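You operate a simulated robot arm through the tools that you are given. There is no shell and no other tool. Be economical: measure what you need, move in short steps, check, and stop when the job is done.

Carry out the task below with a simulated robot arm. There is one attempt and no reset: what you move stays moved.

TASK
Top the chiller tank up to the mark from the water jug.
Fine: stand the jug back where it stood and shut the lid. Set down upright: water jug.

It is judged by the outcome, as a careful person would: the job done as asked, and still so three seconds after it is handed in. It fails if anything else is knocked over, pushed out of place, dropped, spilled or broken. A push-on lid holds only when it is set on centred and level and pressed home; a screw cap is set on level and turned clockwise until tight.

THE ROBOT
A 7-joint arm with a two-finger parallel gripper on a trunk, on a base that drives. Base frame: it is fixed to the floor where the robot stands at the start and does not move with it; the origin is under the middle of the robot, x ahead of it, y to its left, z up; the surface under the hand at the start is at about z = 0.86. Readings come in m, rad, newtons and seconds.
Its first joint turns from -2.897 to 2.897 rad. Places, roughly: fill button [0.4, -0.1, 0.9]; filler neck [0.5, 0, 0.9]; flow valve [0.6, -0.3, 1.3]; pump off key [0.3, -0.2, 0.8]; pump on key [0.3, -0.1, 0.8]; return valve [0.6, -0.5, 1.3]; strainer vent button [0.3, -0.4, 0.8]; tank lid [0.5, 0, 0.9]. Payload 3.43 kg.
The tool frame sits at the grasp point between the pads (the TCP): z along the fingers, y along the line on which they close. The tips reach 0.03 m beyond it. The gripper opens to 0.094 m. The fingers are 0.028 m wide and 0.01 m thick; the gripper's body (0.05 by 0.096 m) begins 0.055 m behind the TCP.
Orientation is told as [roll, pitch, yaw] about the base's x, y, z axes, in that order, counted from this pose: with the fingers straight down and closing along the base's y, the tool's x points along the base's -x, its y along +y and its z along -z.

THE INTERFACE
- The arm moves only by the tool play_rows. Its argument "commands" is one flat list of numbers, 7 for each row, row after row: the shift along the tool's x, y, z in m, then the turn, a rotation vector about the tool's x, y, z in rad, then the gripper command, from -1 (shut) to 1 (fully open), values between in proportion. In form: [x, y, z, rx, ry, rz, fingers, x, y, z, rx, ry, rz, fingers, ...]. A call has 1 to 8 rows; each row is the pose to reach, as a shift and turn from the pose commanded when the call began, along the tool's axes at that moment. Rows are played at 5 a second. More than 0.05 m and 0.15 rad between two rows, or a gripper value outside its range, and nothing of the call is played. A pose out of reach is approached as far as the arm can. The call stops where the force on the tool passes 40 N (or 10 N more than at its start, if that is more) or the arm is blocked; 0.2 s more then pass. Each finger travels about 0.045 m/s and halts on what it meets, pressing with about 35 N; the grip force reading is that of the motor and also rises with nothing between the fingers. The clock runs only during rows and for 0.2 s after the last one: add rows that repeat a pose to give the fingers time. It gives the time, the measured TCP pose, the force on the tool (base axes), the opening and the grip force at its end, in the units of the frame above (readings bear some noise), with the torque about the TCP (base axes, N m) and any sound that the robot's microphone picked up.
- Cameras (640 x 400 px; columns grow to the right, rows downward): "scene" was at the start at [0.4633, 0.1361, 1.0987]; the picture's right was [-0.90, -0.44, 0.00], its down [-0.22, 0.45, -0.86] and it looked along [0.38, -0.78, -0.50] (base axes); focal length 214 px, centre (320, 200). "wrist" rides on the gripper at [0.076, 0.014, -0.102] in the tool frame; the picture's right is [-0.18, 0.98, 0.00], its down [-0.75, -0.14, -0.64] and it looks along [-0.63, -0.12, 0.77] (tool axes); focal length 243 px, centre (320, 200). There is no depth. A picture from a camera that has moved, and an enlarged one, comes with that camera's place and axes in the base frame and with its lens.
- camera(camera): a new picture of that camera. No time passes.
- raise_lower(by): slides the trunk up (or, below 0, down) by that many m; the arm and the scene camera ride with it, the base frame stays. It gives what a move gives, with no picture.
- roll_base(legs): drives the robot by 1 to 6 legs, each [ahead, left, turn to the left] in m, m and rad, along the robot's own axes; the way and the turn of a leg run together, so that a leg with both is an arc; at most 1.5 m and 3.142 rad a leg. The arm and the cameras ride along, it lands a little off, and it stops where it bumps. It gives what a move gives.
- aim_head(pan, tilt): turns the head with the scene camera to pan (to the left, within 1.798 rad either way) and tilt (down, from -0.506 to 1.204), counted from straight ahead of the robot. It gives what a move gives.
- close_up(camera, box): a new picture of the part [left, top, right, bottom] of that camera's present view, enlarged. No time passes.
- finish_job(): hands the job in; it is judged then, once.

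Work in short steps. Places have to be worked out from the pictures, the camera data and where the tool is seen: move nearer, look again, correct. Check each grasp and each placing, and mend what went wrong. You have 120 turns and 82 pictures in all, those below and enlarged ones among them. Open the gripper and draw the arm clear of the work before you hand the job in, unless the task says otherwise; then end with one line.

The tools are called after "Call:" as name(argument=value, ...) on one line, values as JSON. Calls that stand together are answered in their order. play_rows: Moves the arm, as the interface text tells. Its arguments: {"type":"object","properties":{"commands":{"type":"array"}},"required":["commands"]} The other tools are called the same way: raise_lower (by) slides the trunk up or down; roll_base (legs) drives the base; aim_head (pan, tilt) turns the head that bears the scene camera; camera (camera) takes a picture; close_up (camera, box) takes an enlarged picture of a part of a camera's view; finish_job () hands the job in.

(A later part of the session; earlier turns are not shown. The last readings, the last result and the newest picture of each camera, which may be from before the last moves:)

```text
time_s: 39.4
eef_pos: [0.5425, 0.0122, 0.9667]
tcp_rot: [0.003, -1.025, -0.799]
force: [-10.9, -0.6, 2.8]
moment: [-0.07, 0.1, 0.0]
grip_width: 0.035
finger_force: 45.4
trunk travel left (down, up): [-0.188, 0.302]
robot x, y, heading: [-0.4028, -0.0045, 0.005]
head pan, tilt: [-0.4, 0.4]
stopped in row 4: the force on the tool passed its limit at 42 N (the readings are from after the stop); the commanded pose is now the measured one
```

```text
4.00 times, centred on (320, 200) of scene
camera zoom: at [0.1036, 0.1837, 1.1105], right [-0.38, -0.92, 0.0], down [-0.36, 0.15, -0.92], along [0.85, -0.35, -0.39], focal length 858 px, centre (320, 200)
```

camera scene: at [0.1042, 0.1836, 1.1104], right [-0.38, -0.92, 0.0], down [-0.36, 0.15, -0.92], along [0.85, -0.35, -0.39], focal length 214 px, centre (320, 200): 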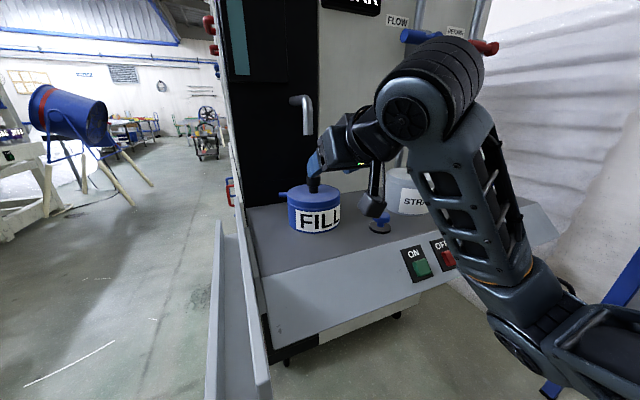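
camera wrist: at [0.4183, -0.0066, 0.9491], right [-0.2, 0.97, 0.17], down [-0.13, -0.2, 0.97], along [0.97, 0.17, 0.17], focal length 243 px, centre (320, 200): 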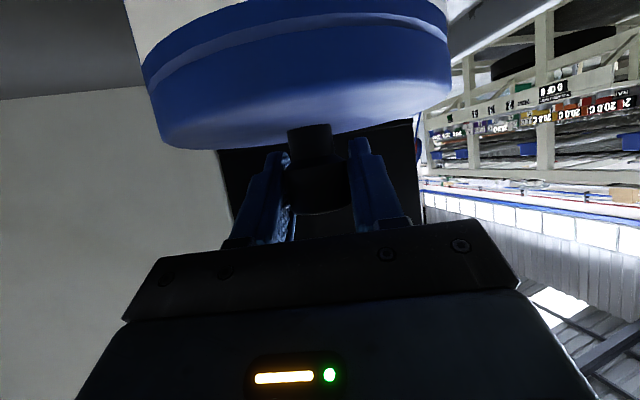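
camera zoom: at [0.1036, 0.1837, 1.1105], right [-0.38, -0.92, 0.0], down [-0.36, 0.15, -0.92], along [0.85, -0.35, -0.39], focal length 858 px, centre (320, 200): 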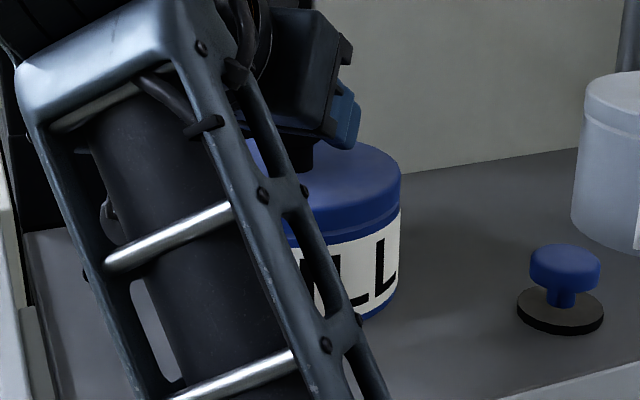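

Comparing grips at different yaws puts the knob axis at about (0.539, 0.016). I'll slide onto it and turn anticlockwise through a long stroke.

Call:
play_rows(commands=[0.0026, 0, -0.0042, -0.1197, 0, -0.0727, -1, 0.0026, 0, -0.0042, -0.2394, 0, -0.1454, -1, 0.0026, 0, -0.0042, -0.3591, 0, -0.2181, -1, 0.0026, 0, -0.0042, -0.4788, 0, -0.2908, -1, 0.0026, 0, -0.0042, -0.5985, 0, -0.3635, -1, 0.0026, 0, -0.0042, -0.7182, 0, -0.4362, -1, 0.0026, 0, -0.0042, -0.8379, 0, -0.5089, -1, 0.0026, 0, -0.0042, -0.9576, 0, -0.5816, -1])

Call:
play_rows(commands=[0, 0, 0, -0.1197, 0, -0.0727, -1, 0, 0, 0, -0.2394, 0, -0.1454, -1, 0, 0, 0, -0.3591, 0, -0.2181, -1, 0, 0, 0, -0.4788, 0, -0.2908, -1, 0, 0, 0, -0.5985, 0, -0.3635, -1, 0, 0, 0, -0.5985, 0, -0.3635, -1])

Call:
close_up(camera="scene", box=[260, 150, 380, 250])

```text
time_s: 41.2
eef_pos: [0.539, 0.0156, 0.9668]
tcp_rot: [-0.003, -1.029, 0.33]
force: [-25.0, -12.9, 5.5]
moment: [-0.45, 0.21, -0.04]
grip_width: 0.0343
finger_force: 45.2
trunk travel left (down, up): [-0.188, 0.302]
robot x, y, heading: [-0.4036, 0.002, 0.005]
head pan, tilt: [-0.4, 0.4]
```

```text
time_s: 42.6
eef_pos: [0.5401, 0.0174, 0.9667]
tcp_rot: [-0.004, -1.025, 1.034]
force: [-2.3, -3.2, 1.5]
moment: [-0.06, 0.06, 0.03]
grip_width: 0.0349
finger_force: 45.2
trunk travel left (down, up): [-0.188, 0.302]
robot x, y, heading: [-0.4056, 0.0024, 0.001]
head pan, tilt: [-0.4, 0.4]
```

```text
4.00 times, centred on (320, 200) of scene
camera zoom: at [0.1041, 0.1837, 1.1103], right [-0.38, -0.92, 0.0], down [-0.36, 0.15, -0.92], along [0.85, -0.35, -0.39], focal length 858 px, centre (320, 200)
```

zoom: 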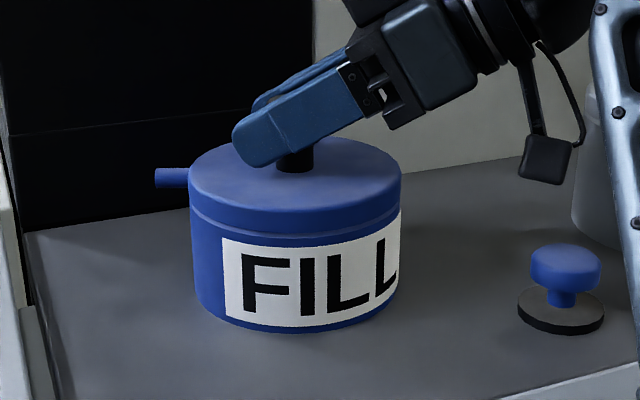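

Forces are near zero, so the lid spins freely. I'll try a gentle lift again.

Call:
play_rows(commands=[-0.0021, 0, -0.0013, 0, 0, 0, -1, -0.0043, 0, -0.0026, 0, 0, 0, -1, -0.0064, 0, -0.0039, 0, 0, 0, -1, -0.0085, 0, -0.0052, 0, 0, 0, -1, -0.0128, 0, -0.0078, 0, 0, 0, -1, -0.0171, 0, -0.0104, 0, 0, 0, -1])

Call:
close_up(camera="scene", box=[260, 150, 380, 250])

```text
time_s: 43.5
eef_pos: [0.5387, 0.0157, 0.9695]
tcp_rot: [0.016, -1.017, 1.013]
force: [0.9, 0.4, -9.4]
moment: [0.45, -0.37, 0.05]
grip_width: 0.0342
finger_force: 45.0
trunk travel left (down, up): [-0.188, 0.302]
robot x, y, heading: [-0.4077, 0.0003, 0.004]
head pan, tilt: [-0.4, 0.4]
stopped in row 4: the force on the tool passed its limit at 42 N (the readings are from after the stop); the commanded pose is now the measured one
```

```text
4.00 times, centred on (320, 200) of scene
camera zoom: at [0.1042, 0.1837, 1.1105], right [-0.38, -0.92, 0.0], down [-0.36, 0.15, -0.92], along [0.85, -0.35, -0.39], focal length 858 px, centre (320, 200)
```

zoom: 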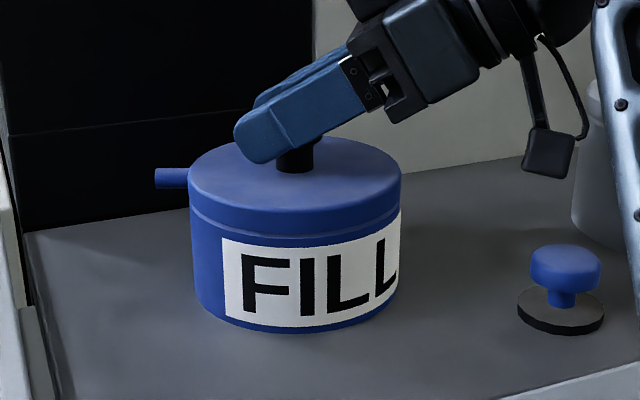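

Still held at 42 N, though it spins freely. A thread may need more than a full turn, so I'll do another stroke: rewind first.

Call:
play_rows(commands=[0.002, 0, 0.0012, 0, 0, 0, 0.4, 0.002, 0, 0.0012, 0, 0, 0, 0.4, 0.002, 0, 0.0012, 0.1235, 0, 0.0764, 0.4, 0.002, 0, 0.0012, 0.247, 0, 0.1528, 0.4, 0.002, 0, 0.0012, 0.3705, 0, 0.2292, 0.4, 0.002, 0, 0.0012, 0.494, 0, 0.3056, 0.4, 0.002, 0, 0.0012, 0.6175, 0, 0.382, 0.4, 0.002, 0, 0.0012, 0.741, 0, 0.4584, 0.4])

Call:
play_rows(commands=[0, 0, 0, 0.1235, 0, 0.0764, 0.4, 0, 0, 0, 0.247, 0, 0.1528, 0.4, 0, 0, 0, 0.3705, 0, 0.2292, 0.4, 0, 0, 0, 0.494, 0, 0.3056, 0.4, 0, 0, 0, 0.6175, 0, 0.382, 0.4, 0, 0, 0, 0.741, 0, 0.4584, 0.4, 0, 0, 0, 0.8645, 0, 0.5348, 0.4, 0, 0, 0, 0.8645, 0, 0.5348, 0.4])

Call:
camera(camera="wrist")

```text
time_s: 45.3
eef_pos: [0.5399, 0.0163, 0.9686]
tcp_rot: [0.009, -1.014, 0.145]
force: [-0.1, 0.1, 0.2]
moment: [0.02, 0.02, 0.03]
grip_width: 0.0661
finger_force: 0.0
trunk travel left (down, up): [-0.188, 0.302]
robot x, y, heading: [-0.4001, -0.0018, 0.009]
head pan, tilt: [-0.4, 0.4]
```

```text
time_s: 47.1
eef_pos: [0.5387, 0.0158, 0.968]
tcp_rot: [0.0, -1.011, -0.861]
force: [-0.4, 0.1, 0.5]
moment: [0.01, 0.0, 0.02]
grip_width: 0.066
finger_force: 0.1
trunk travel left (down, up): [-0.188, 0.302]
robot x, y, heading: [-0.4039, -0.0009, 0.009]
head pan, tilt: [-0.4, 0.4]
```

```text
46 pictures are left
camera wrist: at [0.4668, 0.1219, 0.957], right [0.81, 0.57, 0.16], down [-0.2, 0.02, 0.98], along [0.55, -0.82, 0.13], focal length 243 px, centre (320, 200)
```

wrist: 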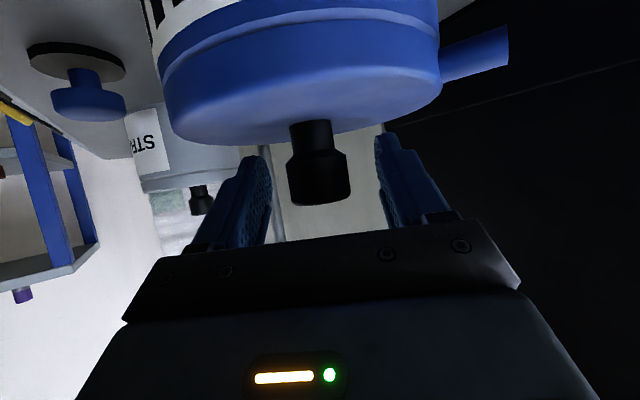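

The knob may simply be slipping in the fingers: the small blue stub on the rim hasn't moved in any picture. I'll zoom in on it from both cameras to see whether it belongs to the lid or the pot.

Call:
close_up(camera="wrist", box=[340, 0, 540, 140])

Call:
close_up(camera="scene", box=[270, 170, 320, 220])

```text
2.86 times, centred on (440, 70) of wrist
camera zoom: at [0.4668, 0.1219, 0.957], right [0.81, 0.57, 0.16], down [-0.2, 0.02, 0.98], along [0.55, -0.82, 0.13], focal length 693 px, centre (-23, 571)
```

zoom: 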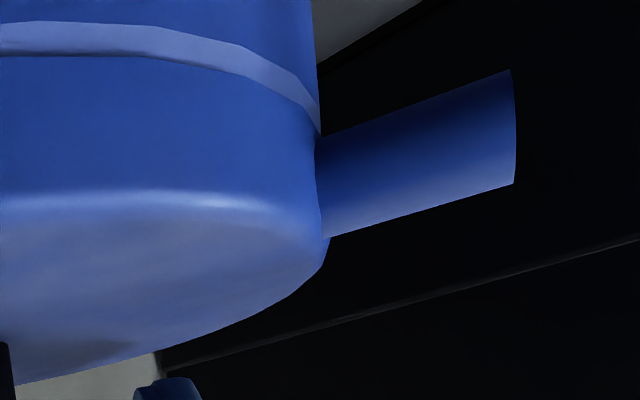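

```text
8.00 times, centred on (295, 195) of scene
camera zoom: at [0.1039, 0.1838, 1.1102], right [-0.38, -0.92, 0.0], down [-0.36, 0.15, -0.92], along [0.85, -0.35, -0.39], focal length 1716 px, centre (520, 240)
```

zoom: 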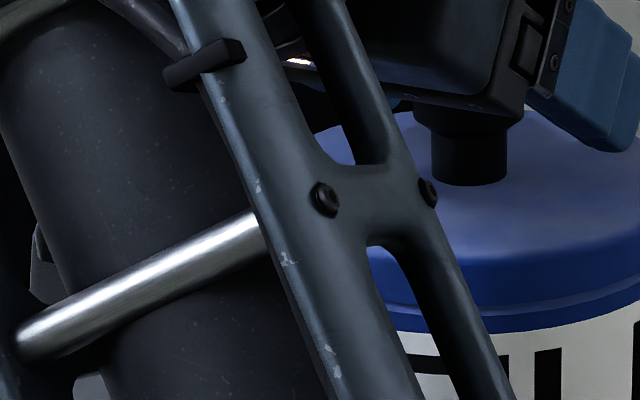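

From three views the stub's end is at (0.565, 0.096, 0.93) and it points radially out of the lid skirt, so it's a lever on the lid, and it has never moved. My knob turning only slipped. I'll back off and bring the hand down over that lever from the +y side with the camera facing outward.

Call:
play_rows(commands=[0, 0, -0.04, 0, 0, 0, 0.4, 0, 0, -0.08, 0, 0, 0, 0.4, 0, 0, -0.095, 0.0512, 0.0841, 0.0825, 0.4, 0, 0, -0.11, 0.1024, 0.1682, 0.165, 0.4, 0, 0, -0.125, 0.1536, 0.2523, 0.2475, 0.4, 0, 0, -0.14, 0.2048, 0.3364, 0.33, 0.4, 0, 0, -0.155, 0.256, 0.4205, 0.4125, 0.4, 0, 0, -0.17, 0.3072, 0.5046, 0.495, 0.4])

Call:
play_rows(commands=[0, 0, 0, 0.0512, 0.0841, 0.0825, 0.0, 0, 0, 0, 0.1024, 0.1682, 0.165, 0.0, 0, 0, 0, 0.1536, 0.2523, 0.2475, 0.0, 0, 0, 0, 0.2048, 0.3364, 0.33, 0.0])

```text
time_s: 48.0
eef_pos: [0.4899, 0.0286, 0.9957]
tcp_rot: [0.002, -0.888, -1.03]
force: [-56.0, 75.9, 19.0]
moment: [1.44, 0.56, 3.26]
grip_width: 0.0609
finger_force: 0.1
trunk travel left (down, up): [-0.188, 0.302]
robot x, y, heading: [-0.3977, -0.0097, -0.014]
head pan, tilt: [-0.4, 0.4]
stopped in row 4: the force on the tool passed its limit at 232 N (the readings are from after the stop); the commanded pose is now the measured one
```

```text
time_s: 48.3
eef_pos: [0.491, 0.0315, 0.9967]
tcp_rot: [0.002, -0.894, -1.027]
force: [5.5, 18.0, 7.7]
moment: [0.39, -0.44, 0.74]
grip_width: 0.0551
finger_force: 7.0
trunk travel left (down, up): [-0.188, 0.302]
robot x, y, heading: [-0.3986, -0.0091, -0.017]
head pan, tilt: [-0.4, 0.4]
stopped in row 1: the force on the tool passed its limit at 195 N (the readings are from after the stop); the commanded pose is now the measured one
```

A collision stopped both moves, so I'll look before doing anything else.

Call:
camera(camera="scene")

Call:
camera(camera="wrist")

```text
43 pictures are left
camera scene: at [0.1163, 0.1612, 1.1107], right [-0.41, -0.91, 0.0], down [-0.36, 0.16, -0.92], along [0.84, -0.37, -0.39], focal length 214 px, centre (320, 200)
```

scene: 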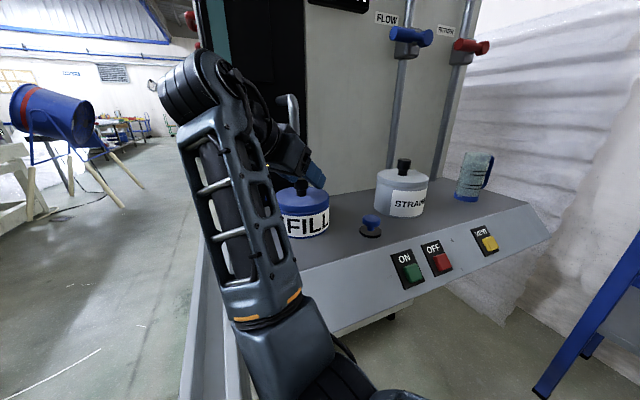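

```text
42 pictures are left
camera wrist: at [0.4376, 0.1462, 1.0004], right [0.9, 0.41, 0.14], down [-0.14, -0.05, 0.99], along [0.42, -0.91, 0.01], focal length 243 px, centre (320, 200)
```

wrist: 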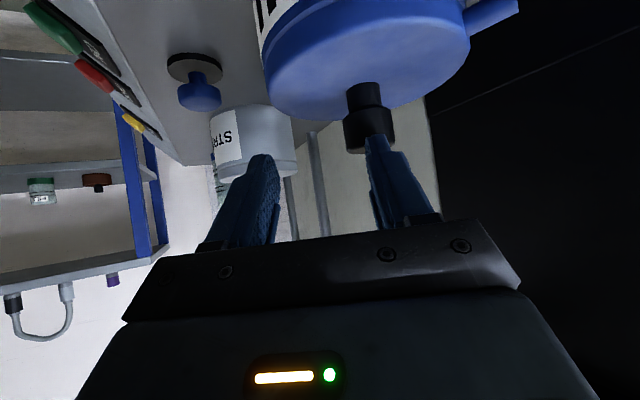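

The +x finger's tip is against the knob, caught during the rotation. I'll retreat straight back along the tool axis first, with no turning.

Call:
play_rows(commands=[0, 0, -0.01, 0, 0, 0, 0.17, 0, 0, -0.02, 0, 0, 0, 0.17, 0, 0, -0.04, 0, 0, 0, 0.17, 0, 0, -0.06, 0, 0, 0, 0.17])

Call:
camera(camera="wrist")

```text
time_s: 48.6
eef_pos: [0.4904, 0.0314, 0.9981]
tcp_rot: [0.001, -0.891, -1.027]
force: [1.4, 8.8, 2.9]
moment: [0.16, -0.16, 0.39]
grip_width: 0.0578
finger_force: 3.0
trunk travel left (down, up): [-0.188, 0.302]
robot x, y, heading: [-0.3952, -0.0105, -0.02]
head pan, tilt: [-0.4, 0.4]
stopped in row 1: the force on the tool passed its limit at 60 N (the readings are from after the stop); the commanded pose is now the measured one
```

```text
41 pictures are left
camera wrist: at [0.4364, 0.1454, 1.0009], right [0.9, 0.41, 0.14], down [-0.13, -0.05, 0.99], along [0.41, -0.91, 0.01], focal length 243 px, centre (320, 200)
```

wrist: 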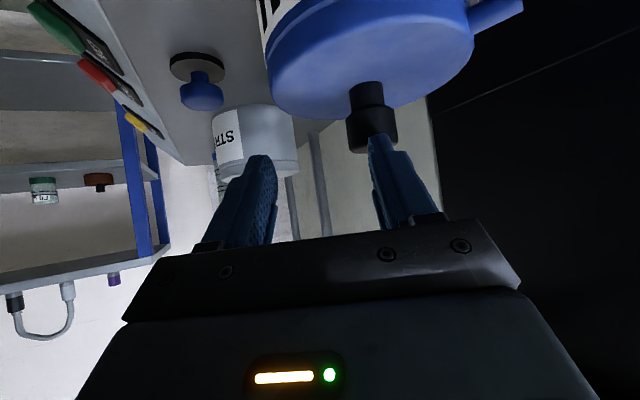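

Backing up is blocked as well, so something behind the hand is touching, and the forearm runs very close to the head. I'll swing the head away to the left and read the forces.

Call:
aim_head(pan=0.9, tilt=0.3)

Call:
play_rows(commands=[0, -0.008, -0.004, 0, 0, 0, 0.17, 0, -0.016, -0.008, 0, 0, 0, 0.17])

```text
time_s: 50.0
eef_pos: [0.4896, 0.0289, 0.9974]
tcp_rot: [0.001, -0.892, -1.03]
force: [-0.6, 10.0, 6.5]
moment: [0.25, -0.23, 0.41]
grip_width: 0.0579
finger_force: 2.8
trunk travel left (down, up): [-0.188, 0.302]
robot x, y, heading: [-0.3982, -0.0146, -0.019]
head pan, tilt: [0.901, 0.3]
```

```text
time_s: 50.4
eef_pos: [0.4879, 0.0268, 0.9976]
tcp_rot: [-0.002, -0.888, -1.023]
force: [2.3, 9.3, 4.8]
moment: [0.2, -0.2, 0.45]
grip_width: 0.0589
finger_force: 3.6
trunk travel left (down, up): [-0.188, 0.302]
robot x, y, heading: [-0.3955, -0.0102, -0.017]
head pan, tilt: [0.901, 0.3]
stopped in row 1: the force on the tool passed its limit at 58 N (the readings are from after the stop); the commanded pose is now the measured one
```

I need a view of the wrist's surroundings, so I'll take a wider look.

Call:
aim_head(pan=-0.2, tilt=0.0)

Call:
camera(camera="scene")

```text
time_s: 51.7
eef_pos: [0.488, 0.0269, 0.9964]
tcp_rot: [-0.001, -0.888, -1.024]
force: [-3.8, 16.2, 13.6]
moment: [0.39, -0.46, 0.71]
grip_width: 0.0586
finger_force: 3.1
trunk travel left (down, up): [-0.188, 0.302]
robot x, y, heading: [-0.3965, -0.0103, -0.014]
head pan, tilt: [-0.201, 0.0]
```

```text
40 pictures are left
camera scene: at [0.1198, 0.1777, 1.1471], right [-0.22, -0.98, 0.0], down [0.0, 0.0, -1.0], along [0.98, -0.22, 0.0], focal length 214 px, centre (320, 200)
```

scene: 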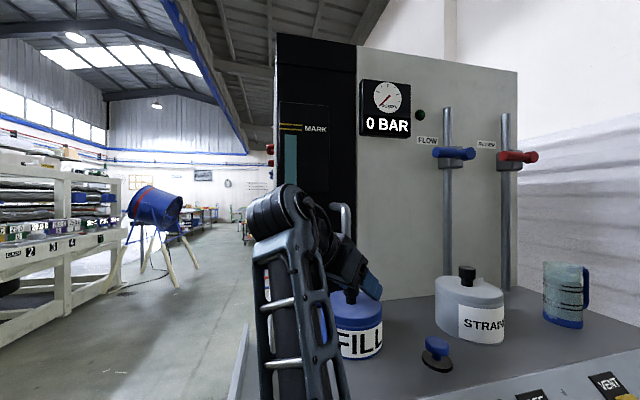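

The wrist camera, hanging on the inner side of the folded wrist, is most likely pressing on the arm's own forearm. I'll reverse the rotation while rising, so the tips clear the knob.

Call:
play_rows(commands=[-0.004, 0, -0.003, -0.045, -0.075, -0.073, 0.3, -0.012, 0, -0.009, -0.09, -0.15, -0.146, 0.3, -0.02, 0, -0.016, -0.13, -0.215, -0.21, 0.3, -0.028, 0, -0.022, -0.15, -0.25, -0.245, 0.3])

```text
time_s: 52.7
eef_pos: [0.489, 0.0273, 1.0334]
tcp_rot: [-0.294, -1.107, -0.503]
force: [0.8, 0.4, 0.3]
moment: [0.0, 0.0, 0.03]
grip_width: 0.0612
finger_force: 0.1
trunk travel left (down, up): [-0.188, 0.302]
robot x, y, heading: [-0.3926, -0.0134, -0.017]
head pan, tilt: [-0.201, 0.0]
```

Free again at (0.489, 0.027, 1.033). I'll retract up and back while turning the tool to point straight down with the camera toward the robot, which is a posture with no folding.

Call:
play_rows(commands=[-0.0076, -0.0147, -0.0088, 0, 0, 0, 0.3, -0.0152, -0.0294, -0.0177, -0.045, 0.1065, -0.0753, 0, -0.0229, -0.044, -0.0265, -0.09, 0.213, -0.1506, 0, -0.0305, -0.0588, -0.0354, -0.135, 0.3195, -0.2259, -0.5, -0.0381, -0.0734, -0.0442, -0.18, 0.426, -0.3012, -1, -0.0458, -0.0881, -0.053, -0.225, 0.5325, -0.3765, -1, -0.0534, -0.1028, -0.0619, -0.27, 0.639, -0.4518, -1, -0.061, -0.1175, -0.0707, -0.315, 0.7455, -0.5271, -1])

Call:
play_rows(commands=[0, 0, 0, -0.045, 0.1065, -0.0753, -1, 0, 0, 0, -0.091, 0.2155, -0.153, -1])

```text
time_s: 53.8
eef_pos: [0.4644, -0.0876, 1.0222]
tcp_rot: [-0.46, -0.566, -0.284]
force: [-2.2, 1.7, 1.0]
moment: [-0.06, -0.1, 0.05]
grip_width: 0.0002
finger_force: 0.0
trunk travel left (down, up): [-0.188, 0.302]
robot x, y, heading: [-0.3562, -0.0282, -0.087]
head pan, tilt: [-0.201, 0.0]
stopped in row 5: the arm was blocked; the commanded pose is now the measured one
```

```text
time_s: 54.6
eef_pos: [0.4795, -0.1322, 1.0082]
tcp_rot: [-0.41, -0.28, -0.273]
force: [-0.2, -0.5, 0.8]
moment: [0.15, -0.05, 0.0]
grip_width: 0.0
finger_force: 32.9
trunk travel left (down, up): [-0.188, 0.302]
robot x, y, heading: [-0.3368, -0.0362, -0.122]
head pan, tilt: [-0.201, 0.0]
stopped in row 2: the arm was blocked; the commanded pose is now the measured one
```

An upper arm link is touching something and pushing the base around. I'll look before any further motion.

Call:
camera(camera="scene")

Call:
aim_head(pan=-0.7, tilt=0.5)

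Call:
camera(camera="scene")

```text
39 pictures are left
camera scene: at [0.1929, 0.1001, 1.1506], right [-0.32, -0.95, 0.0], down [0.0, 0.0, -1.0], along [0.95, -0.32, 0.0], focal length 214 px, centre (320, 200)
```

scene: 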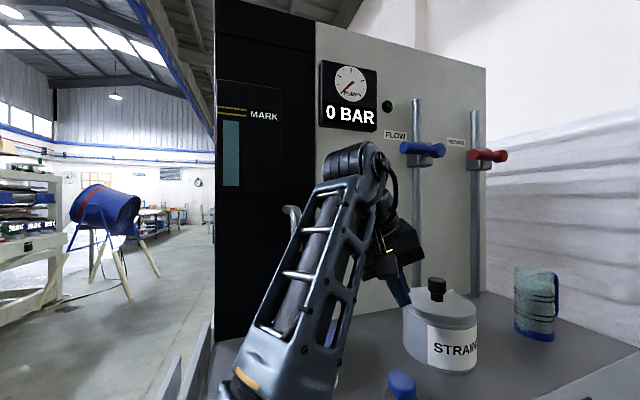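

```text
time_s: 55.6
eef_pos: [0.4807, -0.13, 1.0073]
tcp_rot: [-0.411, -0.281, -0.269]
force: [-0.1, 0.3, 0.1]
moment: [-0.02, 0.01, -0.02]
grip_width: 0.0
finger_force: 33.6
trunk travel left (down, up): [-0.188, 0.302]
robot x, y, heading: [-0.3385, -0.0367, -0.119]
head pan, tilt: [-0.7, 0.499]
```

```text
38 pictures are left
camera scene: at [0.1695, 0.0629, 1.1012], right [-0.73, -0.68, 0.0], down [-0.33, 0.35, -0.88], along [0.6, -0.64, -0.48], focal length 214 px, centre (320, 200)
```

scene: 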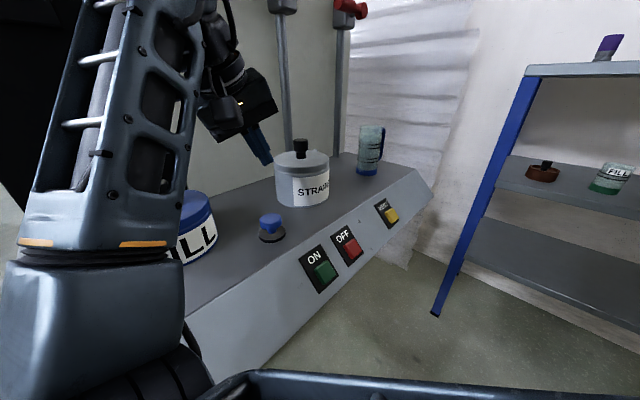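

The elbow hangs low and is caught at the counter's front-left edge. Raising the trunk will lift the elbow clear, so I'll go up 0.25 m, then back off and straighten the heading.

Call:
raise_lower(by=0.25)

Call:
roll_base(legs=[[-0.1, 0.03, 0], [0, 0, 0.12]])

Call:
aim_head(pan=-0.55, tilt=0.6)

Call:
camera(camera="scene")

```text
time_s: 58.1
eef_pos: [0.4799, -0.1304, 1.2559]
tcp_rot: [-0.412, -0.281, -0.268]
force: [-0.4, 0.3, -0.7]
moment: [0.02, 0.03, 0.04]
grip_width: 0.0001
finger_force: 32.9
trunk travel left (down, up): [-0.438, 0.052]
robot x, y, heading: [-0.3418, -0.0393, -0.123]
head pan, tilt: [-0.7, 0.499]
```

```text
time_s: 59.9
eef_pos: [0.3919, 0.0143, 1.2564]
tcp_rot: [-0.411, -0.282, -0.145]
force: [-0.6, -0.2, 0.8]
moment: [0.0, 0.02, 0.02]
grip_width: 0.0
finger_force: 32.9
trunk travel left (down, up): [-0.438, 0.052]
robot x, y, heading: [-0.4327, 0.0065, 0.004]
head pan, tilt: [-0.7, 0.499]
```

```text
time_s: 60.6
eef_pos: [0.3904, 0.013, 1.2571]
tcp_rot: [-0.413, -0.283, -0.145]
force: [0.3, 0.0, -0.4]
moment: [-0.03, 0.0, -0.02]
grip_width: 0.0001
finger_force: 33.0
trunk travel left (down, up): [-0.438, 0.052]
robot x, y, heading: [-0.4353, 0.0051, 0.004]
head pan, tilt: [-0.55, 0.6]
```

```text
37 pictures are left
camera scene: at [0.0646, 0.1792, 1.342], right [-0.52, -0.85, 0.0], down [-0.48, 0.29, -0.83], along [0.7, -0.43, -0.56], focal length 214 px, centre (320, 200)
```

scene: 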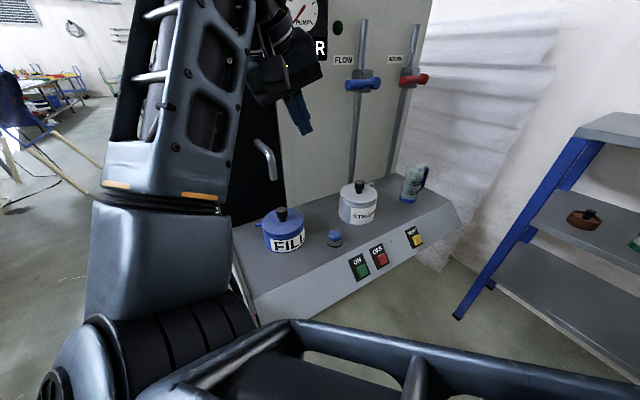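

All objects are still in place. I'll turn the tool to point down with a slight lean and lower it to about (0.39, 0.093, 1.16).

Call:
play_rows(commands=[0.0098, 0.0274, 0.0133, -0.0704, 0.058, -0.0544, -1, 0.0195, 0.0549, 0.0265, -0.1408, 0.116, -0.1089, -1, 0.0293, 0.0823, 0.0398, -0.2112, 0.174, -0.1633, -1, 0.039, 0.1097, 0.053, -0.2816, 0.2319, -0.2177, -1])

Call:
roll_base(legs=[[0.15, 0, 0]])

Call:
camera(camera="wrist")

```text
time_s: 61.8
eef_pos: [0.3848, 0.0207, 1.1133]
tcp_rot: [-0.235, 0.069, -0.113]
force: [-0.1, -0.3, 0.4]
moment: [0.01, -0.01, -0.01]
grip_width: 0.0
finger_force: 33.4
trunk travel left (down, up): [-0.438, 0.052]
robot x, y, heading: [-0.4311, 0.0088, 0.007]
head pan, tilt: [-0.55, 0.6]
stopped in row 4: the arm was blocked; the commanded pose is now the measured one
```

```text
time_s: 63.1
eef_pos: [0.5336, 0.0209, 1.1149]
tcp_rot: [-0.235, 0.065, -0.115]
force: [-0.6, 0.2, -0.2]
moment: [0.01, 0.0, -0.01]
grip_width: 0.0
finger_force: 33.0
trunk travel left (down, up): [-0.438, 0.052]
robot x, y, heading: [-0.2852, 0.0095, 0.003]
head pan, tilt: [-0.55, 0.6]
```

```text
36 pictures are left
camera wrist: at [0.469, 0.0663, 1.2145], right [0.28, 0.93, -0.24], down [0.79, -0.08, 0.61], along [0.54, -0.36, -0.76], focal length 243 px, centre (320, 200)
```

wrist: 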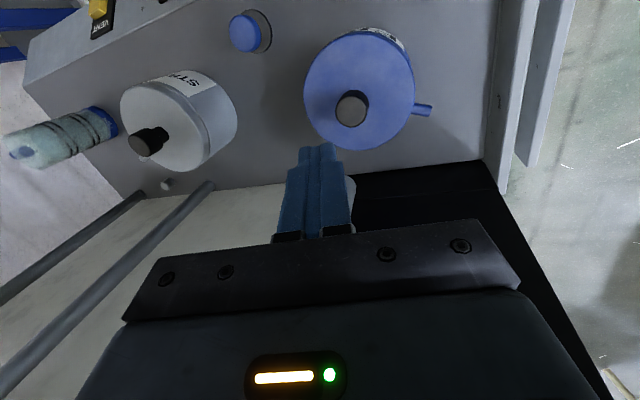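

The view from above shows the radial lever clearly. The arm gets crowded on its left side, so I'll back off 0.1 m and drive left 0.25 m, leaving the work on the arm's right.

Call:
roll_base(legs=[[-0.12, 0, 0], [0, 0.27, 0]])

Call:
camera(camera="wrist")

```text
time_s: 65.9
eef_pos: [0.4113, 0.2933, 1.1132]
tcp_rot: [-0.235, 0.067, -0.114]
force: [0.6, -0.2, 0.1]
moment: [-0.02, 0.03, -0.01]
grip_width: 0.0001
finger_force: 32.7
trunk travel left (down, up): [-0.438, 0.052]
robot x, y, heading: [-0.4058, 0.28, 0.002]
head pan, tilt: [-0.55, 0.6]
```

```text
35 pictures are left
camera wrist: at [0.3474, 0.3383, 1.2143], right [0.28, 0.93, -0.24], down [0.79, -0.08, 0.61], along [0.54, -0.36, -0.76], focal length 243 px, centre (320, 200)
```

wrist: 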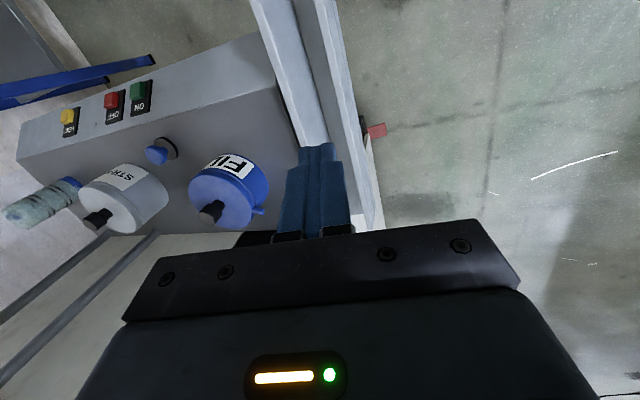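

The hand is nearly vertical here and leans away from the pipe, which suits hooking the lever from behind. I'll drive forward 0.15 m, then bring the closed fingers to just above and behind the lever.

Call:
roll_base(legs=[[0.15, 0, 0]])

Call:
play_rows(commands=[-0.011, -0.0265, 0.027, 0, 0, 0, -1, -0.022, -0.053, 0.0535, 0, 0, 0, -1, -0.033, -0.0797, 0.0804, 0, 0, 0, -1, -0.0504, -0.1067, 0.1076, 0, 0, 0, -1])

Call:
camera(camera="wrist")

```text
time_s: 67.3
eef_pos: [0.5628, 0.293, 1.1137]
tcp_rot: [-0.235, 0.066, -0.115]
force: [0.3, 0.0, 0.2]
moment: [0.03, 0.0, 0.01]
grip_width: 0.0002
finger_force: 32.9
trunk travel left (down, up): [-0.438, 0.052]
robot x, y, heading: [-0.2552, 0.2782, 0.006]
head pan, tilt: [-0.55, 0.6]
```

```text
time_s: 68.3
eef_pos: [0.5943, 0.1616, 1.0333]
tcp_rot: [-0.238, 0.067, -0.115]
force: [-0.1, -0.3, -1.0]
moment: [-0.02, -0.03, 0.02]
grip_width: 0.0001
finger_force: 33.1
trunk travel left (down, up): [-0.438, 0.052]
robot x, y, heading: [-0.2529, 0.2783, 0.007]
head pan, tilt: [-0.55, 0.6]
```

```text
34 pictures are left
camera wrist: at [0.5283, 0.207, 1.1338], right [0.28, 0.93, -0.24], down [0.79, -0.08, 0.61], along [0.54, -0.36, -0.76], focal length 243 px, centre (320, 200)
```

wrist: 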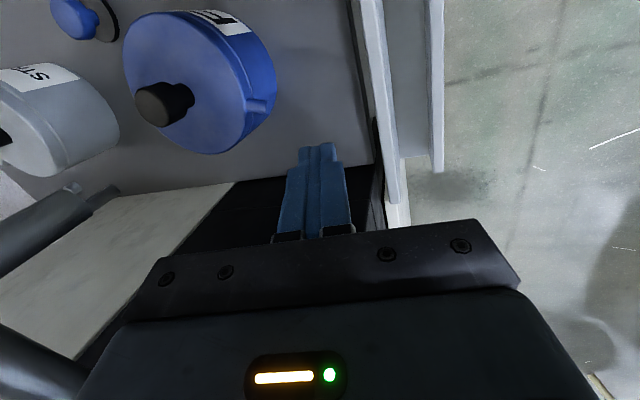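

The lever is now seen nearly end-on, so I'll zoom in on it to see how it joins the lid.

Call:
close_up(camera="wrist", box=[110, 0, 350, 190])

```text
2.11 times, centred on (230, 95) of wrist
camera zoom: at [0.5283, 0.207, 1.1338], right [0.28, 0.93, -0.24], down [0.79, -0.08, 0.61], along [0.54, -0.36, -0.76], focal length 511 px, centre (510, 421)
```

zoom: 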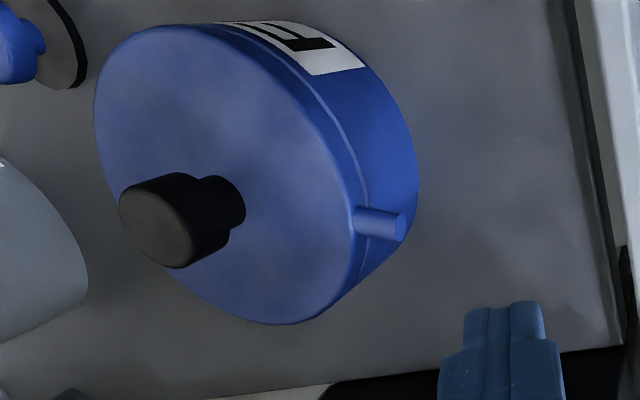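

The lever's mid-point is about (0.565, 0.081, 0.925). I'll lower the closed fingers to just behind it on the +x side.

Call:
play_rows(commands=[-0.0059, -0.0161, 0.036, 0, 0, 0, -1, -0.0118, -0.0323, 0.072, 0, 0, 0, -1, -0.0177, -0.0484, 0.108, 0, 0, 0, -1, -0.0177, -0.0484, 0.108, 0, 0, 0, -1])

Call:
camera(camera="wrist")

```text
time_s: 69.3
eef_pos: [0.5979, 0.0883, 0.9397]
tcp_rot: [-0.236, 0.068, -0.115]
force: [0.2, -0.8, -0.2]
moment: [0.0, 0.03, 0.02]
grip_width: 0.0001
finger_force: 32.5
trunk travel left (down, up): [-0.438, 0.052]
robot x, y, heading: [-0.2512, 0.2823, 0.001]
head pan, tilt: [-0.55, 0.6]
```

```text
32 pictures are left
camera wrist: at [0.5332, 0.1341, 1.0406], right [0.28, 0.93, -0.24], down [0.79, -0.08, 0.61], along [0.54, -0.36, -0.76], focal length 243 px, centre (320, 200)
```

wrist: 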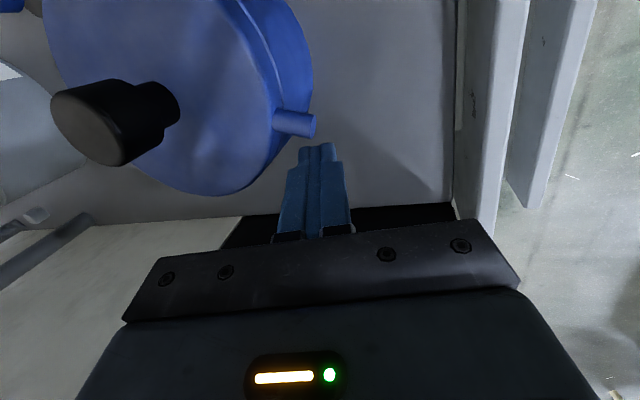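

The fingertips stand just behind the lever, a little outboard. I'll shift inward and pull along the anticlockwise arc.

Call:
play_rows(commands=[-0.0011, -0.0097, 0.0022, 0, 0, 0, -1, 0.0109, -0.0098, 0.0031, 0, 0, 0, -1, 0.0243, -0.0063, 0.0032, 0, 0, 0, -1, 0.037, -0.0006, 0.0027, 0, 0, 0, -1, 0.05, -0.0009, 0.0037, 0, 0, 0, -1])

Call:
camera(camera="wrist")

```text
time_s: 70.4
eef_pos: [0.5643, 0.0941, 0.939]
tcp_rot: [-0.233, 0.053, -0.098]
force: [6.3, -0.2, -7.0]
moment: [0.03, -0.22, 0.08]
grip_width: 0.0002
finger_force: 32.8
trunk travel left (down, up): [-0.438, 0.052]
robot x, y, heading: [-0.254, 0.2791, 0.006]
head pan, tilt: [-0.55, 0.6]
stopped in row 5: the force on the tool passed its limit at 60 N (the readings are from after the stop); the commanded pose is now the measured one
```

```text
31 pictures are left
camera wrist: at [0.4979, 0.138, 1.0381], right [0.27, 0.93, -0.24], down [0.78, -0.07, 0.62], along [0.56, -0.35, -0.75], focal length 243 px, centre (320, 200)
```

wrist: 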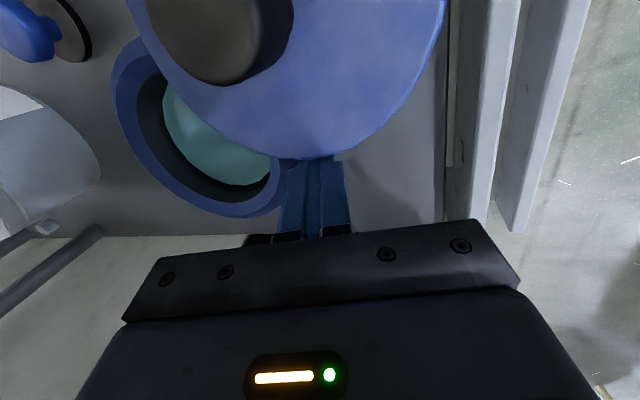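

The lid has come open and the water inside is visible. I'll check from the scene camera how the lid is resting.

Call:
aim_head(pan=-0.75, tilt=0.7)

Call:
camera(camera="scene")

```text
time_s: 71.1
eef_pos: [0.5645, 0.0937, 0.9381]
tcp_rot: [-0.233, 0.053, -0.1]
force: [17.1, 2.7, -6.7]
moment: [0.09, -0.41, 0.09]
grip_width: 0.0
finger_force: 32.9
trunk travel left (down, up): [-0.438, 0.052]
robot x, y, heading: [-0.2541, 0.2763, 0.008]
head pan, tilt: [-0.75, 0.7]
```

```text
30 pictures are left
camera scene: at [0.2324, 0.4403, 1.3331], right [-0.68, -0.73, 0.0], down [-0.47, 0.44, -0.76], along [0.56, -0.52, -0.64], focal length 214 px, centre (320, 200)
```

scene: 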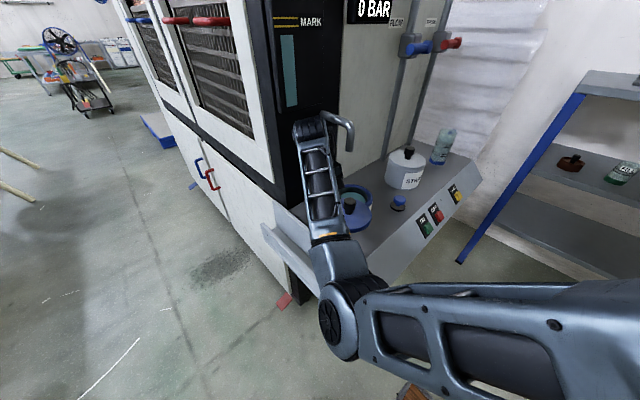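

Zooming in on the tank.

Call:
close_up(camera="scene", box=[300, 150, 420, 250])

Call:
close_up(camera="scene", box=[260, 0, 340, 120])

```text
4.00 times, centred on (360, 200) of scene
camera zoom: at [0.2324, 0.4403, 1.3331], right [-0.68, -0.73, 0.0], down [-0.47, 0.44, -0.76], along [0.56, -0.52, -0.64], focal length 858 px, centre (160, 200)
```

zoom: 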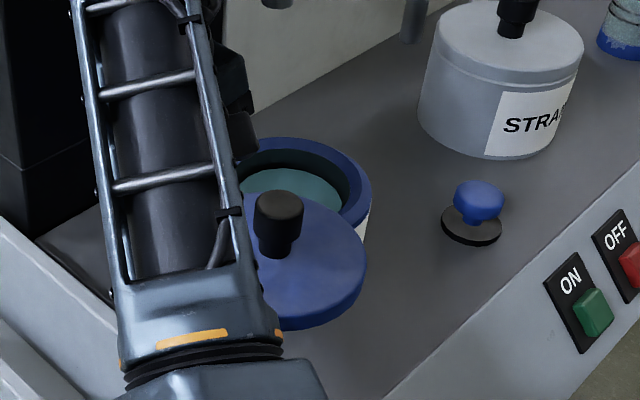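

```text
3.33 times, centred on (300, 60) of scene
camera zoom: at [0.2324, 0.4403, 1.3331], right [-0.68, -0.73, 0.0], down [-0.47, 0.44, -0.76], along [0.56, -0.52, -0.64], focal length 715 px, centre (387, 667)
```

zoom: 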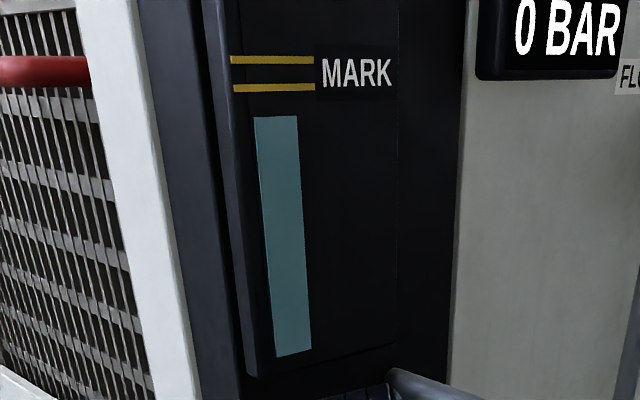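

The lid sits level but off to the side, toward (0.485, 0.10), perhaps swung on a pivot or perhaps resting on my fingers. I'll inspect its edge near the fingers.

Call:
close_up(camera="wrist", box=[90, 0, 470, 240])

Call:
aim_head(pan=-1.15, tilt=0.75)

Call:
camera(camera="scene")

```text
1.67 times, centred on (280, 120) of wrist
camera zoom: at [0.4978, 0.138, 1.0385], right [0.27, 0.93, -0.24], down [0.78, -0.07, 0.62], along [0.56, -0.35, -0.75], focal length 404 px, centre (387, 333)
```

zoom: 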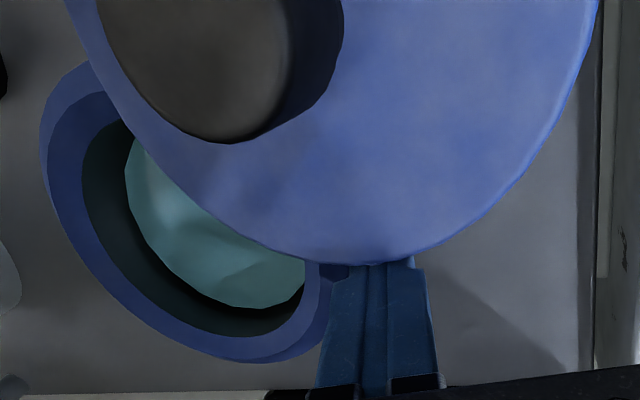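

```text
time_s: 72.0
eef_pos: [0.5646, 0.0928, 0.939]
tcp_rot: [-0.233, 0.051, -0.1]
force: [20.2, 4.8, -5.9]
moment: [0.15, -0.47, 0.07]
grip_width: 0.0
finger_force: 33.5
trunk travel left (down, up): [-0.438, 0.052]
robot x, y, heading: [-0.2533, 0.2792, 0.006]
head pan, tilt: [-1.15, 0.75]
```

```text
26 pictures are left
camera scene: at [0.2042, 0.4225, 1.3289], right [-0.91, -0.41, 0.0], down [-0.28, 0.62, -0.73], along [0.3, -0.67, -0.68], focal length 214 px, centre (320, 200)
```

scene: 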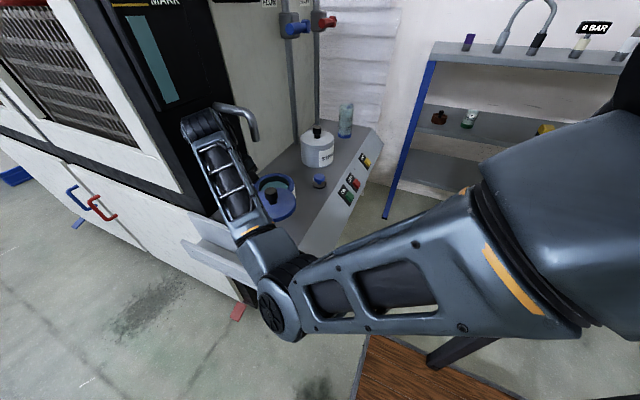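

The lid looks to swing on a pivot close to the fingers. I'll withdraw the fingers in +x and then up along the tool axis, and see whether the lid stays open.

Call:
play_rows(commands=[-0.01, 0, 0, 0, 0, 0, -1, -0.02, 0, 0, 0, 0, 0, -1, -0.02, 0, -0.04, 0, 0, 0, -1, -0.02, 0, -0.08, 0, 0, 0, -1, -0.02, 0, -0.12, 0, 0, 0, -1])

Call:
camera(camera="wrist")

```text
time_s: 73.2
eef_pos: [0.5943, 0.1186, 1.0553]
tcp_rot: [-0.235, 0.055, -0.103]
force: [-0.1, -0.1, -0.2]
moment: [-0.02, 0.0, -0.01]
grip_width: 0.0
finger_force: 33.5
trunk travel left (down, up): [-0.438, 0.052]
robot x, y, heading: [-0.2519, 0.2796, 0.004]
head pan, tilt: [-1.15, 0.75]
```

```text
25 pictures are left
camera wrist: at [0.5265, 0.1633, 1.1551], right [0.27, 0.93, -0.24], down [0.79, -0.07, 0.62], along [0.56, -0.35, -0.75], focal length 243 px, centre (320, 200)
```

wrist: 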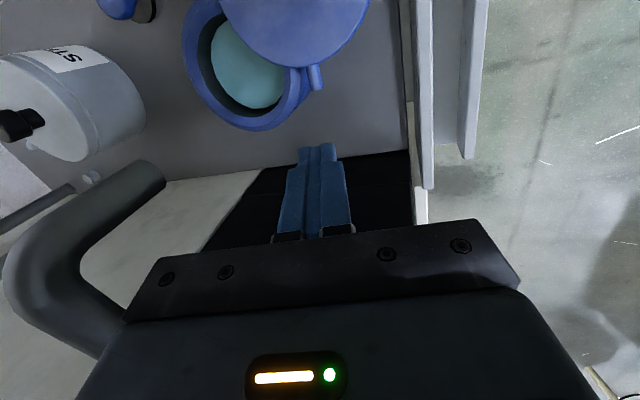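

The lid stays swung open, with its lever attached to it, and the opening centre is at (0.54, 0.017). Now for the jug: I'll lift clear, back away and drive right until the hand is in front of the jug.

Call:
play_rows(commands=[0.01, 0, -0.045, 0, 0, 0, -1, 0.02, 0, -0.09, 0, 0, 0, -1])

Call:
roll_base(legs=[[-0.22, 0, 0], [0, -0.55, 0]])

```text
time_s: 73.8
eef_pos: [0.5799, 0.1422, 1.1433]
tcp_rot: [-0.234, 0.054, -0.102]
force: [-0.6, -0.3, 0.0]
moment: [-0.01, -0.02, 0.01]
grip_width: 0.0
finger_force: 33.0
trunk travel left (down, up): [-0.438, 0.052]
robot x, y, heading: [-0.2549, 0.2785, 0.008]
head pan, tilt: [-1.15, 0.75]
```

```text
time_s: 78.2
eef_pos: [0.3714, -0.4107, 1.1429]
tcp_rot: [-0.234, 0.051, -0.092]
force: [0.0, -1.1, -1.5]
moment: [-0.01, -0.01, 0.02]
grip_width: 0.0001
finger_force: 33.5
trunk travel left (down, up): [-0.438, 0.052]
robot x, y, heading: [-0.463, -0.2867, 0.012]
head pan, tilt: [-1.15, 0.75]
```

Now I'll pitch the tool to near horizontal (15° below), centred on the jug's y, with the gripper opening fully.

Call:
play_rows(commands=[-0.0002, -0.0022, 0.0104, -0.0255, -0.1354, 0.0078, 0, -0.0004, -0.0044, 0.0208, -0.051, -0.2708, 0.0155, 0.5, -0.0007, -0.0066, 0.0311, -0.0765, -0.4062, 0.0233, 1, -0.0009, -0.0088, 0.0415, -0.102, -0.5416, 0.031, 1, -0.0011, -0.011, 0.0519, -0.1275, -0.677, 0.0388, 1, -0.0013, -0.0133, 0.0622, -0.153, -0.8124, 0.0466, 1, -0.0016, -0.0155, 0.0726, -0.1785, -0.9478, 0.0543, 1, -0.0018, -0.0177, 0.083, -0.204, -1.0832, 0.0621, 1])

Call:
play_rows(commands=[0, 0, 0, -0.0255, -0.1354, 0.0078, 1, 0, 0, 0, -0.051, -0.2708, 0.0155, 1, 0, 0, 0, -0.051, -0.2708, 0.0155, 1])

Call:
camera(camera="wrist")

```text
time_s: 80.0
eef_pos: [0.3649, -0.4469, 1.0655]
tcp_rot: [-0.066, -1.028, 0.016]
force: [0.4, 0.8, 0.6]
moment: [0.01, -0.01, -0.02]
grip_width: 0.0942
finger_force: 0.1
trunk travel left (down, up): [-0.438, 0.052]
robot x, y, heading: [-0.4677, -0.2845, 0.014]
head pan, tilt: [-1.15, 0.75]
```

```text
time_s: 80.8
eef_pos: [0.3638, -0.4463, 1.0669]
tcp_rot: [0.0, -1.299, -0.002]
force: [0.6, 0.5, -0.5]
moment: [0.0, 0.0, 0.01]
grip_width: 0.0939
finger_force: 0.1
trunk travel left (down, up): [-0.438, 0.052]
robot x, y, heading: [-0.4637, -0.2799, 0.012]
head pan, tilt: [-1.15, 0.75]
```

```text
24 pictures are left
camera wrist: at [0.2453, -0.4334, 1.0196], right [0.05, 0.98, 0.18], down [-0.42, -0.14, 0.9], along [0.91, -0.12, 0.4], focal length 243 px, centre (320, 200)
```

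wrist: 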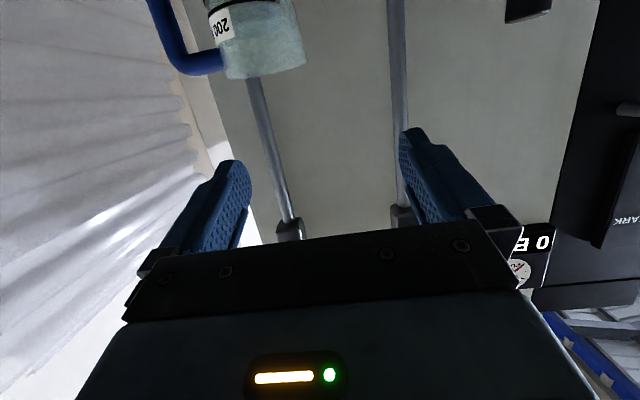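

The jug's axis shows at y ≈ -0.486, rim z ≈ 1.0, with the handle loop spanning about z 0.91–0.97. I'll drop to the approach line in front of it.

Call:
play_rows(commands=[0.0312, -0.0133, 0.0087, 0, 0, 0, 1, 0.0623, -0.0267, 0.0173, 0, 0, 0, 1, 0.0935, -0.04, 0.026, 0, 0, 0, 1])

Call:
camera(camera="wrist")

```text
time_s: 81.6
eef_pos: [0.3658, -0.487, 0.9724]
tcp_rot: [-0.001, -1.298, 0.0]
force: [-0.3, 0.3, 0.7]
moment: [0.01, -0.03, 0.0]
grip_width: 0.094
finger_force: 0.0
trunk travel left (down, up): [-0.438, 0.052]
robot x, y, heading: [-0.4658, -0.281, 0.011]
head pan, tilt: [-1.15, 0.75]
```

```text
23 pictures are left
camera wrist: at [0.2459, -0.4727, 0.9256], right [0.05, 0.98, 0.18], down [-0.42, -0.14, 0.9], along [0.91, -0.12, 0.4], focal length 243 px, centre (320, 200)
```

wrist: 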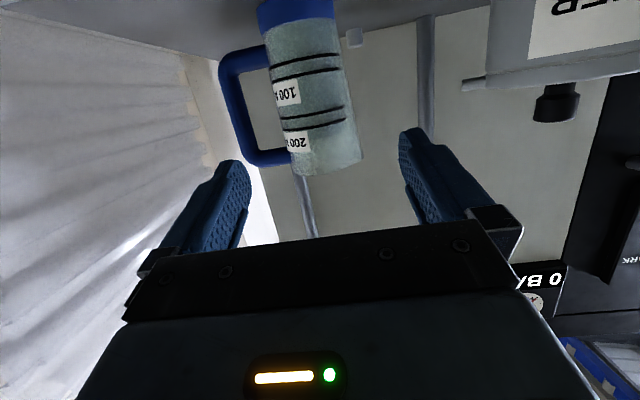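

The gap inside the handle is only about 23 mm, so I'll narrow the opening to about 0.076 m. I'll shift to y -0.492 and advance part way to check the alignment.

Call:
play_rows(commands=[0.001, -0.005, 0.015, 0, 0, 0, 0.62, 0.002, -0.005, 0.032, 0, 0, 0, 0.62, 0.003, -0.005, 0.05, 0, 0, 0, 0.62])

Call:
camera(camera="wrist")

```text
time_s: 82.4
eef_pos: [0.4127, -0.4939, 0.9548]
tcp_rot: [-0.002, -1.297, 0.0]
force: [-0.4, 1.0, -0.5]
moment: [-0.01, -0.01, 0.01]
grip_width: 0.0762
finger_force: 0.0
trunk travel left (down, up): [-0.438, 0.052]
robot x, y, heading: [-0.4654, -0.282, 0.015]
head pan, tilt: [-1.15, 0.75]
```

```text
22 pictures are left
camera wrist: at [0.2936, -0.4796, 0.9086], right [0.05, 0.98, 0.18], down [-0.41, -0.14, 0.9], along [0.91, -0.12, 0.4], focal length 243 px, centre (320, 200)
```

wrist: 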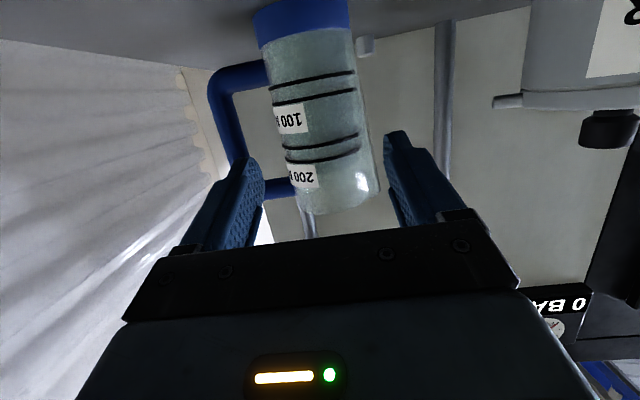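

Alignment is good: the axis is at y = -0.492 and the radius is about 0.031. I'll narrow to 0.070 m and advance the rest of the way through the handle loop.

Call:
play_rows(commands=[0, 0.002, 0, 0, 0, 0, 0.49, 0.001, 0.002, 0.02, 0, 0, 0, 0.49, 0.002, 0.002, 0.042, 0, 0, 0, 0.49, 0.003, 0.002, 0.063, 0, 0, 0, 0.49, 0.003, 0.002, 0.063, 0, 0, 0, 0.49])

Call:
camera(camera="wrist")

```text
time_s: 83.6
eef_pos: [0.4719, -0.4925, 0.9359]
tcp_rot: [-0.002, -1.298, -0.001]
force: [0.7, 1.1, 0.0]
moment: [0.0, 0.0, 0.02]
grip_width: 0.0698
finger_force: 0.1
trunk travel left (down, up): [-0.438, 0.052]
robot x, y, heading: [-0.4631, -0.2829, 0.016]
head pan, tilt: [-1.15, 0.75]
```

```text
21 pictures are left
camera wrist: at [0.3522, -0.479, 0.8892], right [0.05, 0.98, 0.18], down [-0.41, -0.14, 0.9], along [0.91, -0.12, 0.4], focal length 243 px, centre (320, 200)
```

wrist: 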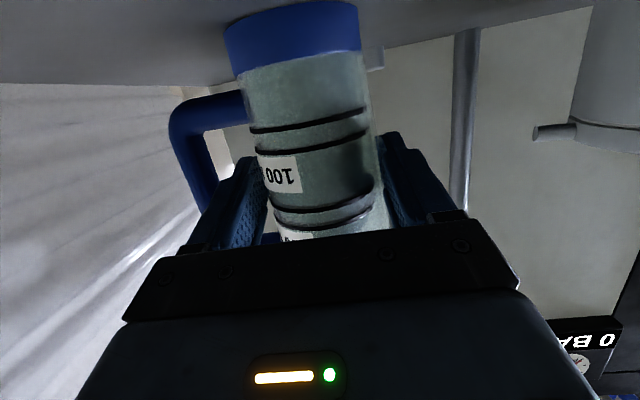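

Both fingers straddle the body with the left one inside the handle loop. Closing the grip.

Call:
play_rows(commands=[0, 0, 0, 0, 0, 0, 0.2, 0, 0, 0, 0, 0, 0, -0.2, 0, 0, 0, 0, 0, 0, -1, 0, 0, 0, 0, 0, 0, -1])

```text
time_s: 84.6
eef_pos: [0.4723, -0.4931, 0.9368]
tcp_rot: [0.002, -1.297, 0.0]
force: [0.1, -0.8, -1.4]
moment: [0.11, -0.08, -0.02]
grip_width: 0.0621
finger_force: 35.1
trunk travel left (down, up): [-0.438, 0.052]
robot x, y, heading: [-0.4662, -0.283, 0.01]
head pan, tilt: [-1.15, 0.75]
```

Gripped at 0.062 m with no side load. I'll lift straight up by 0.11 m.

Call:
play_rows(commands=[-0.0096, 0, -0.0027, 0, 0, 0, -1, -0.0289, 0, -0.008, 0, 0, 0, -1, -0.053, 0, -0.0147, 0, 0, 0, -1, -0.0819, 0, -0.0227, 0, 0, 0, -1, -0.106, 0, -0.0294, 0, 0, 0, -1])

```text
time_s: 85.8
eef_pos: [0.4715, -0.4902, 1.0415]
tcp_rot: [0.003, -1.297, -0.001]
force: [-0.3, 0.7, -3.6]
moment: [0.06, 0.06, 0.01]
grip_width: 0.0625
finger_force: 35.8
trunk travel left (down, up): [-0.438, 0.052]
robot x, y, heading: [-0.4671, -0.2803, 0.01]
head pan, tilt: [-1.15, 0.75]
```

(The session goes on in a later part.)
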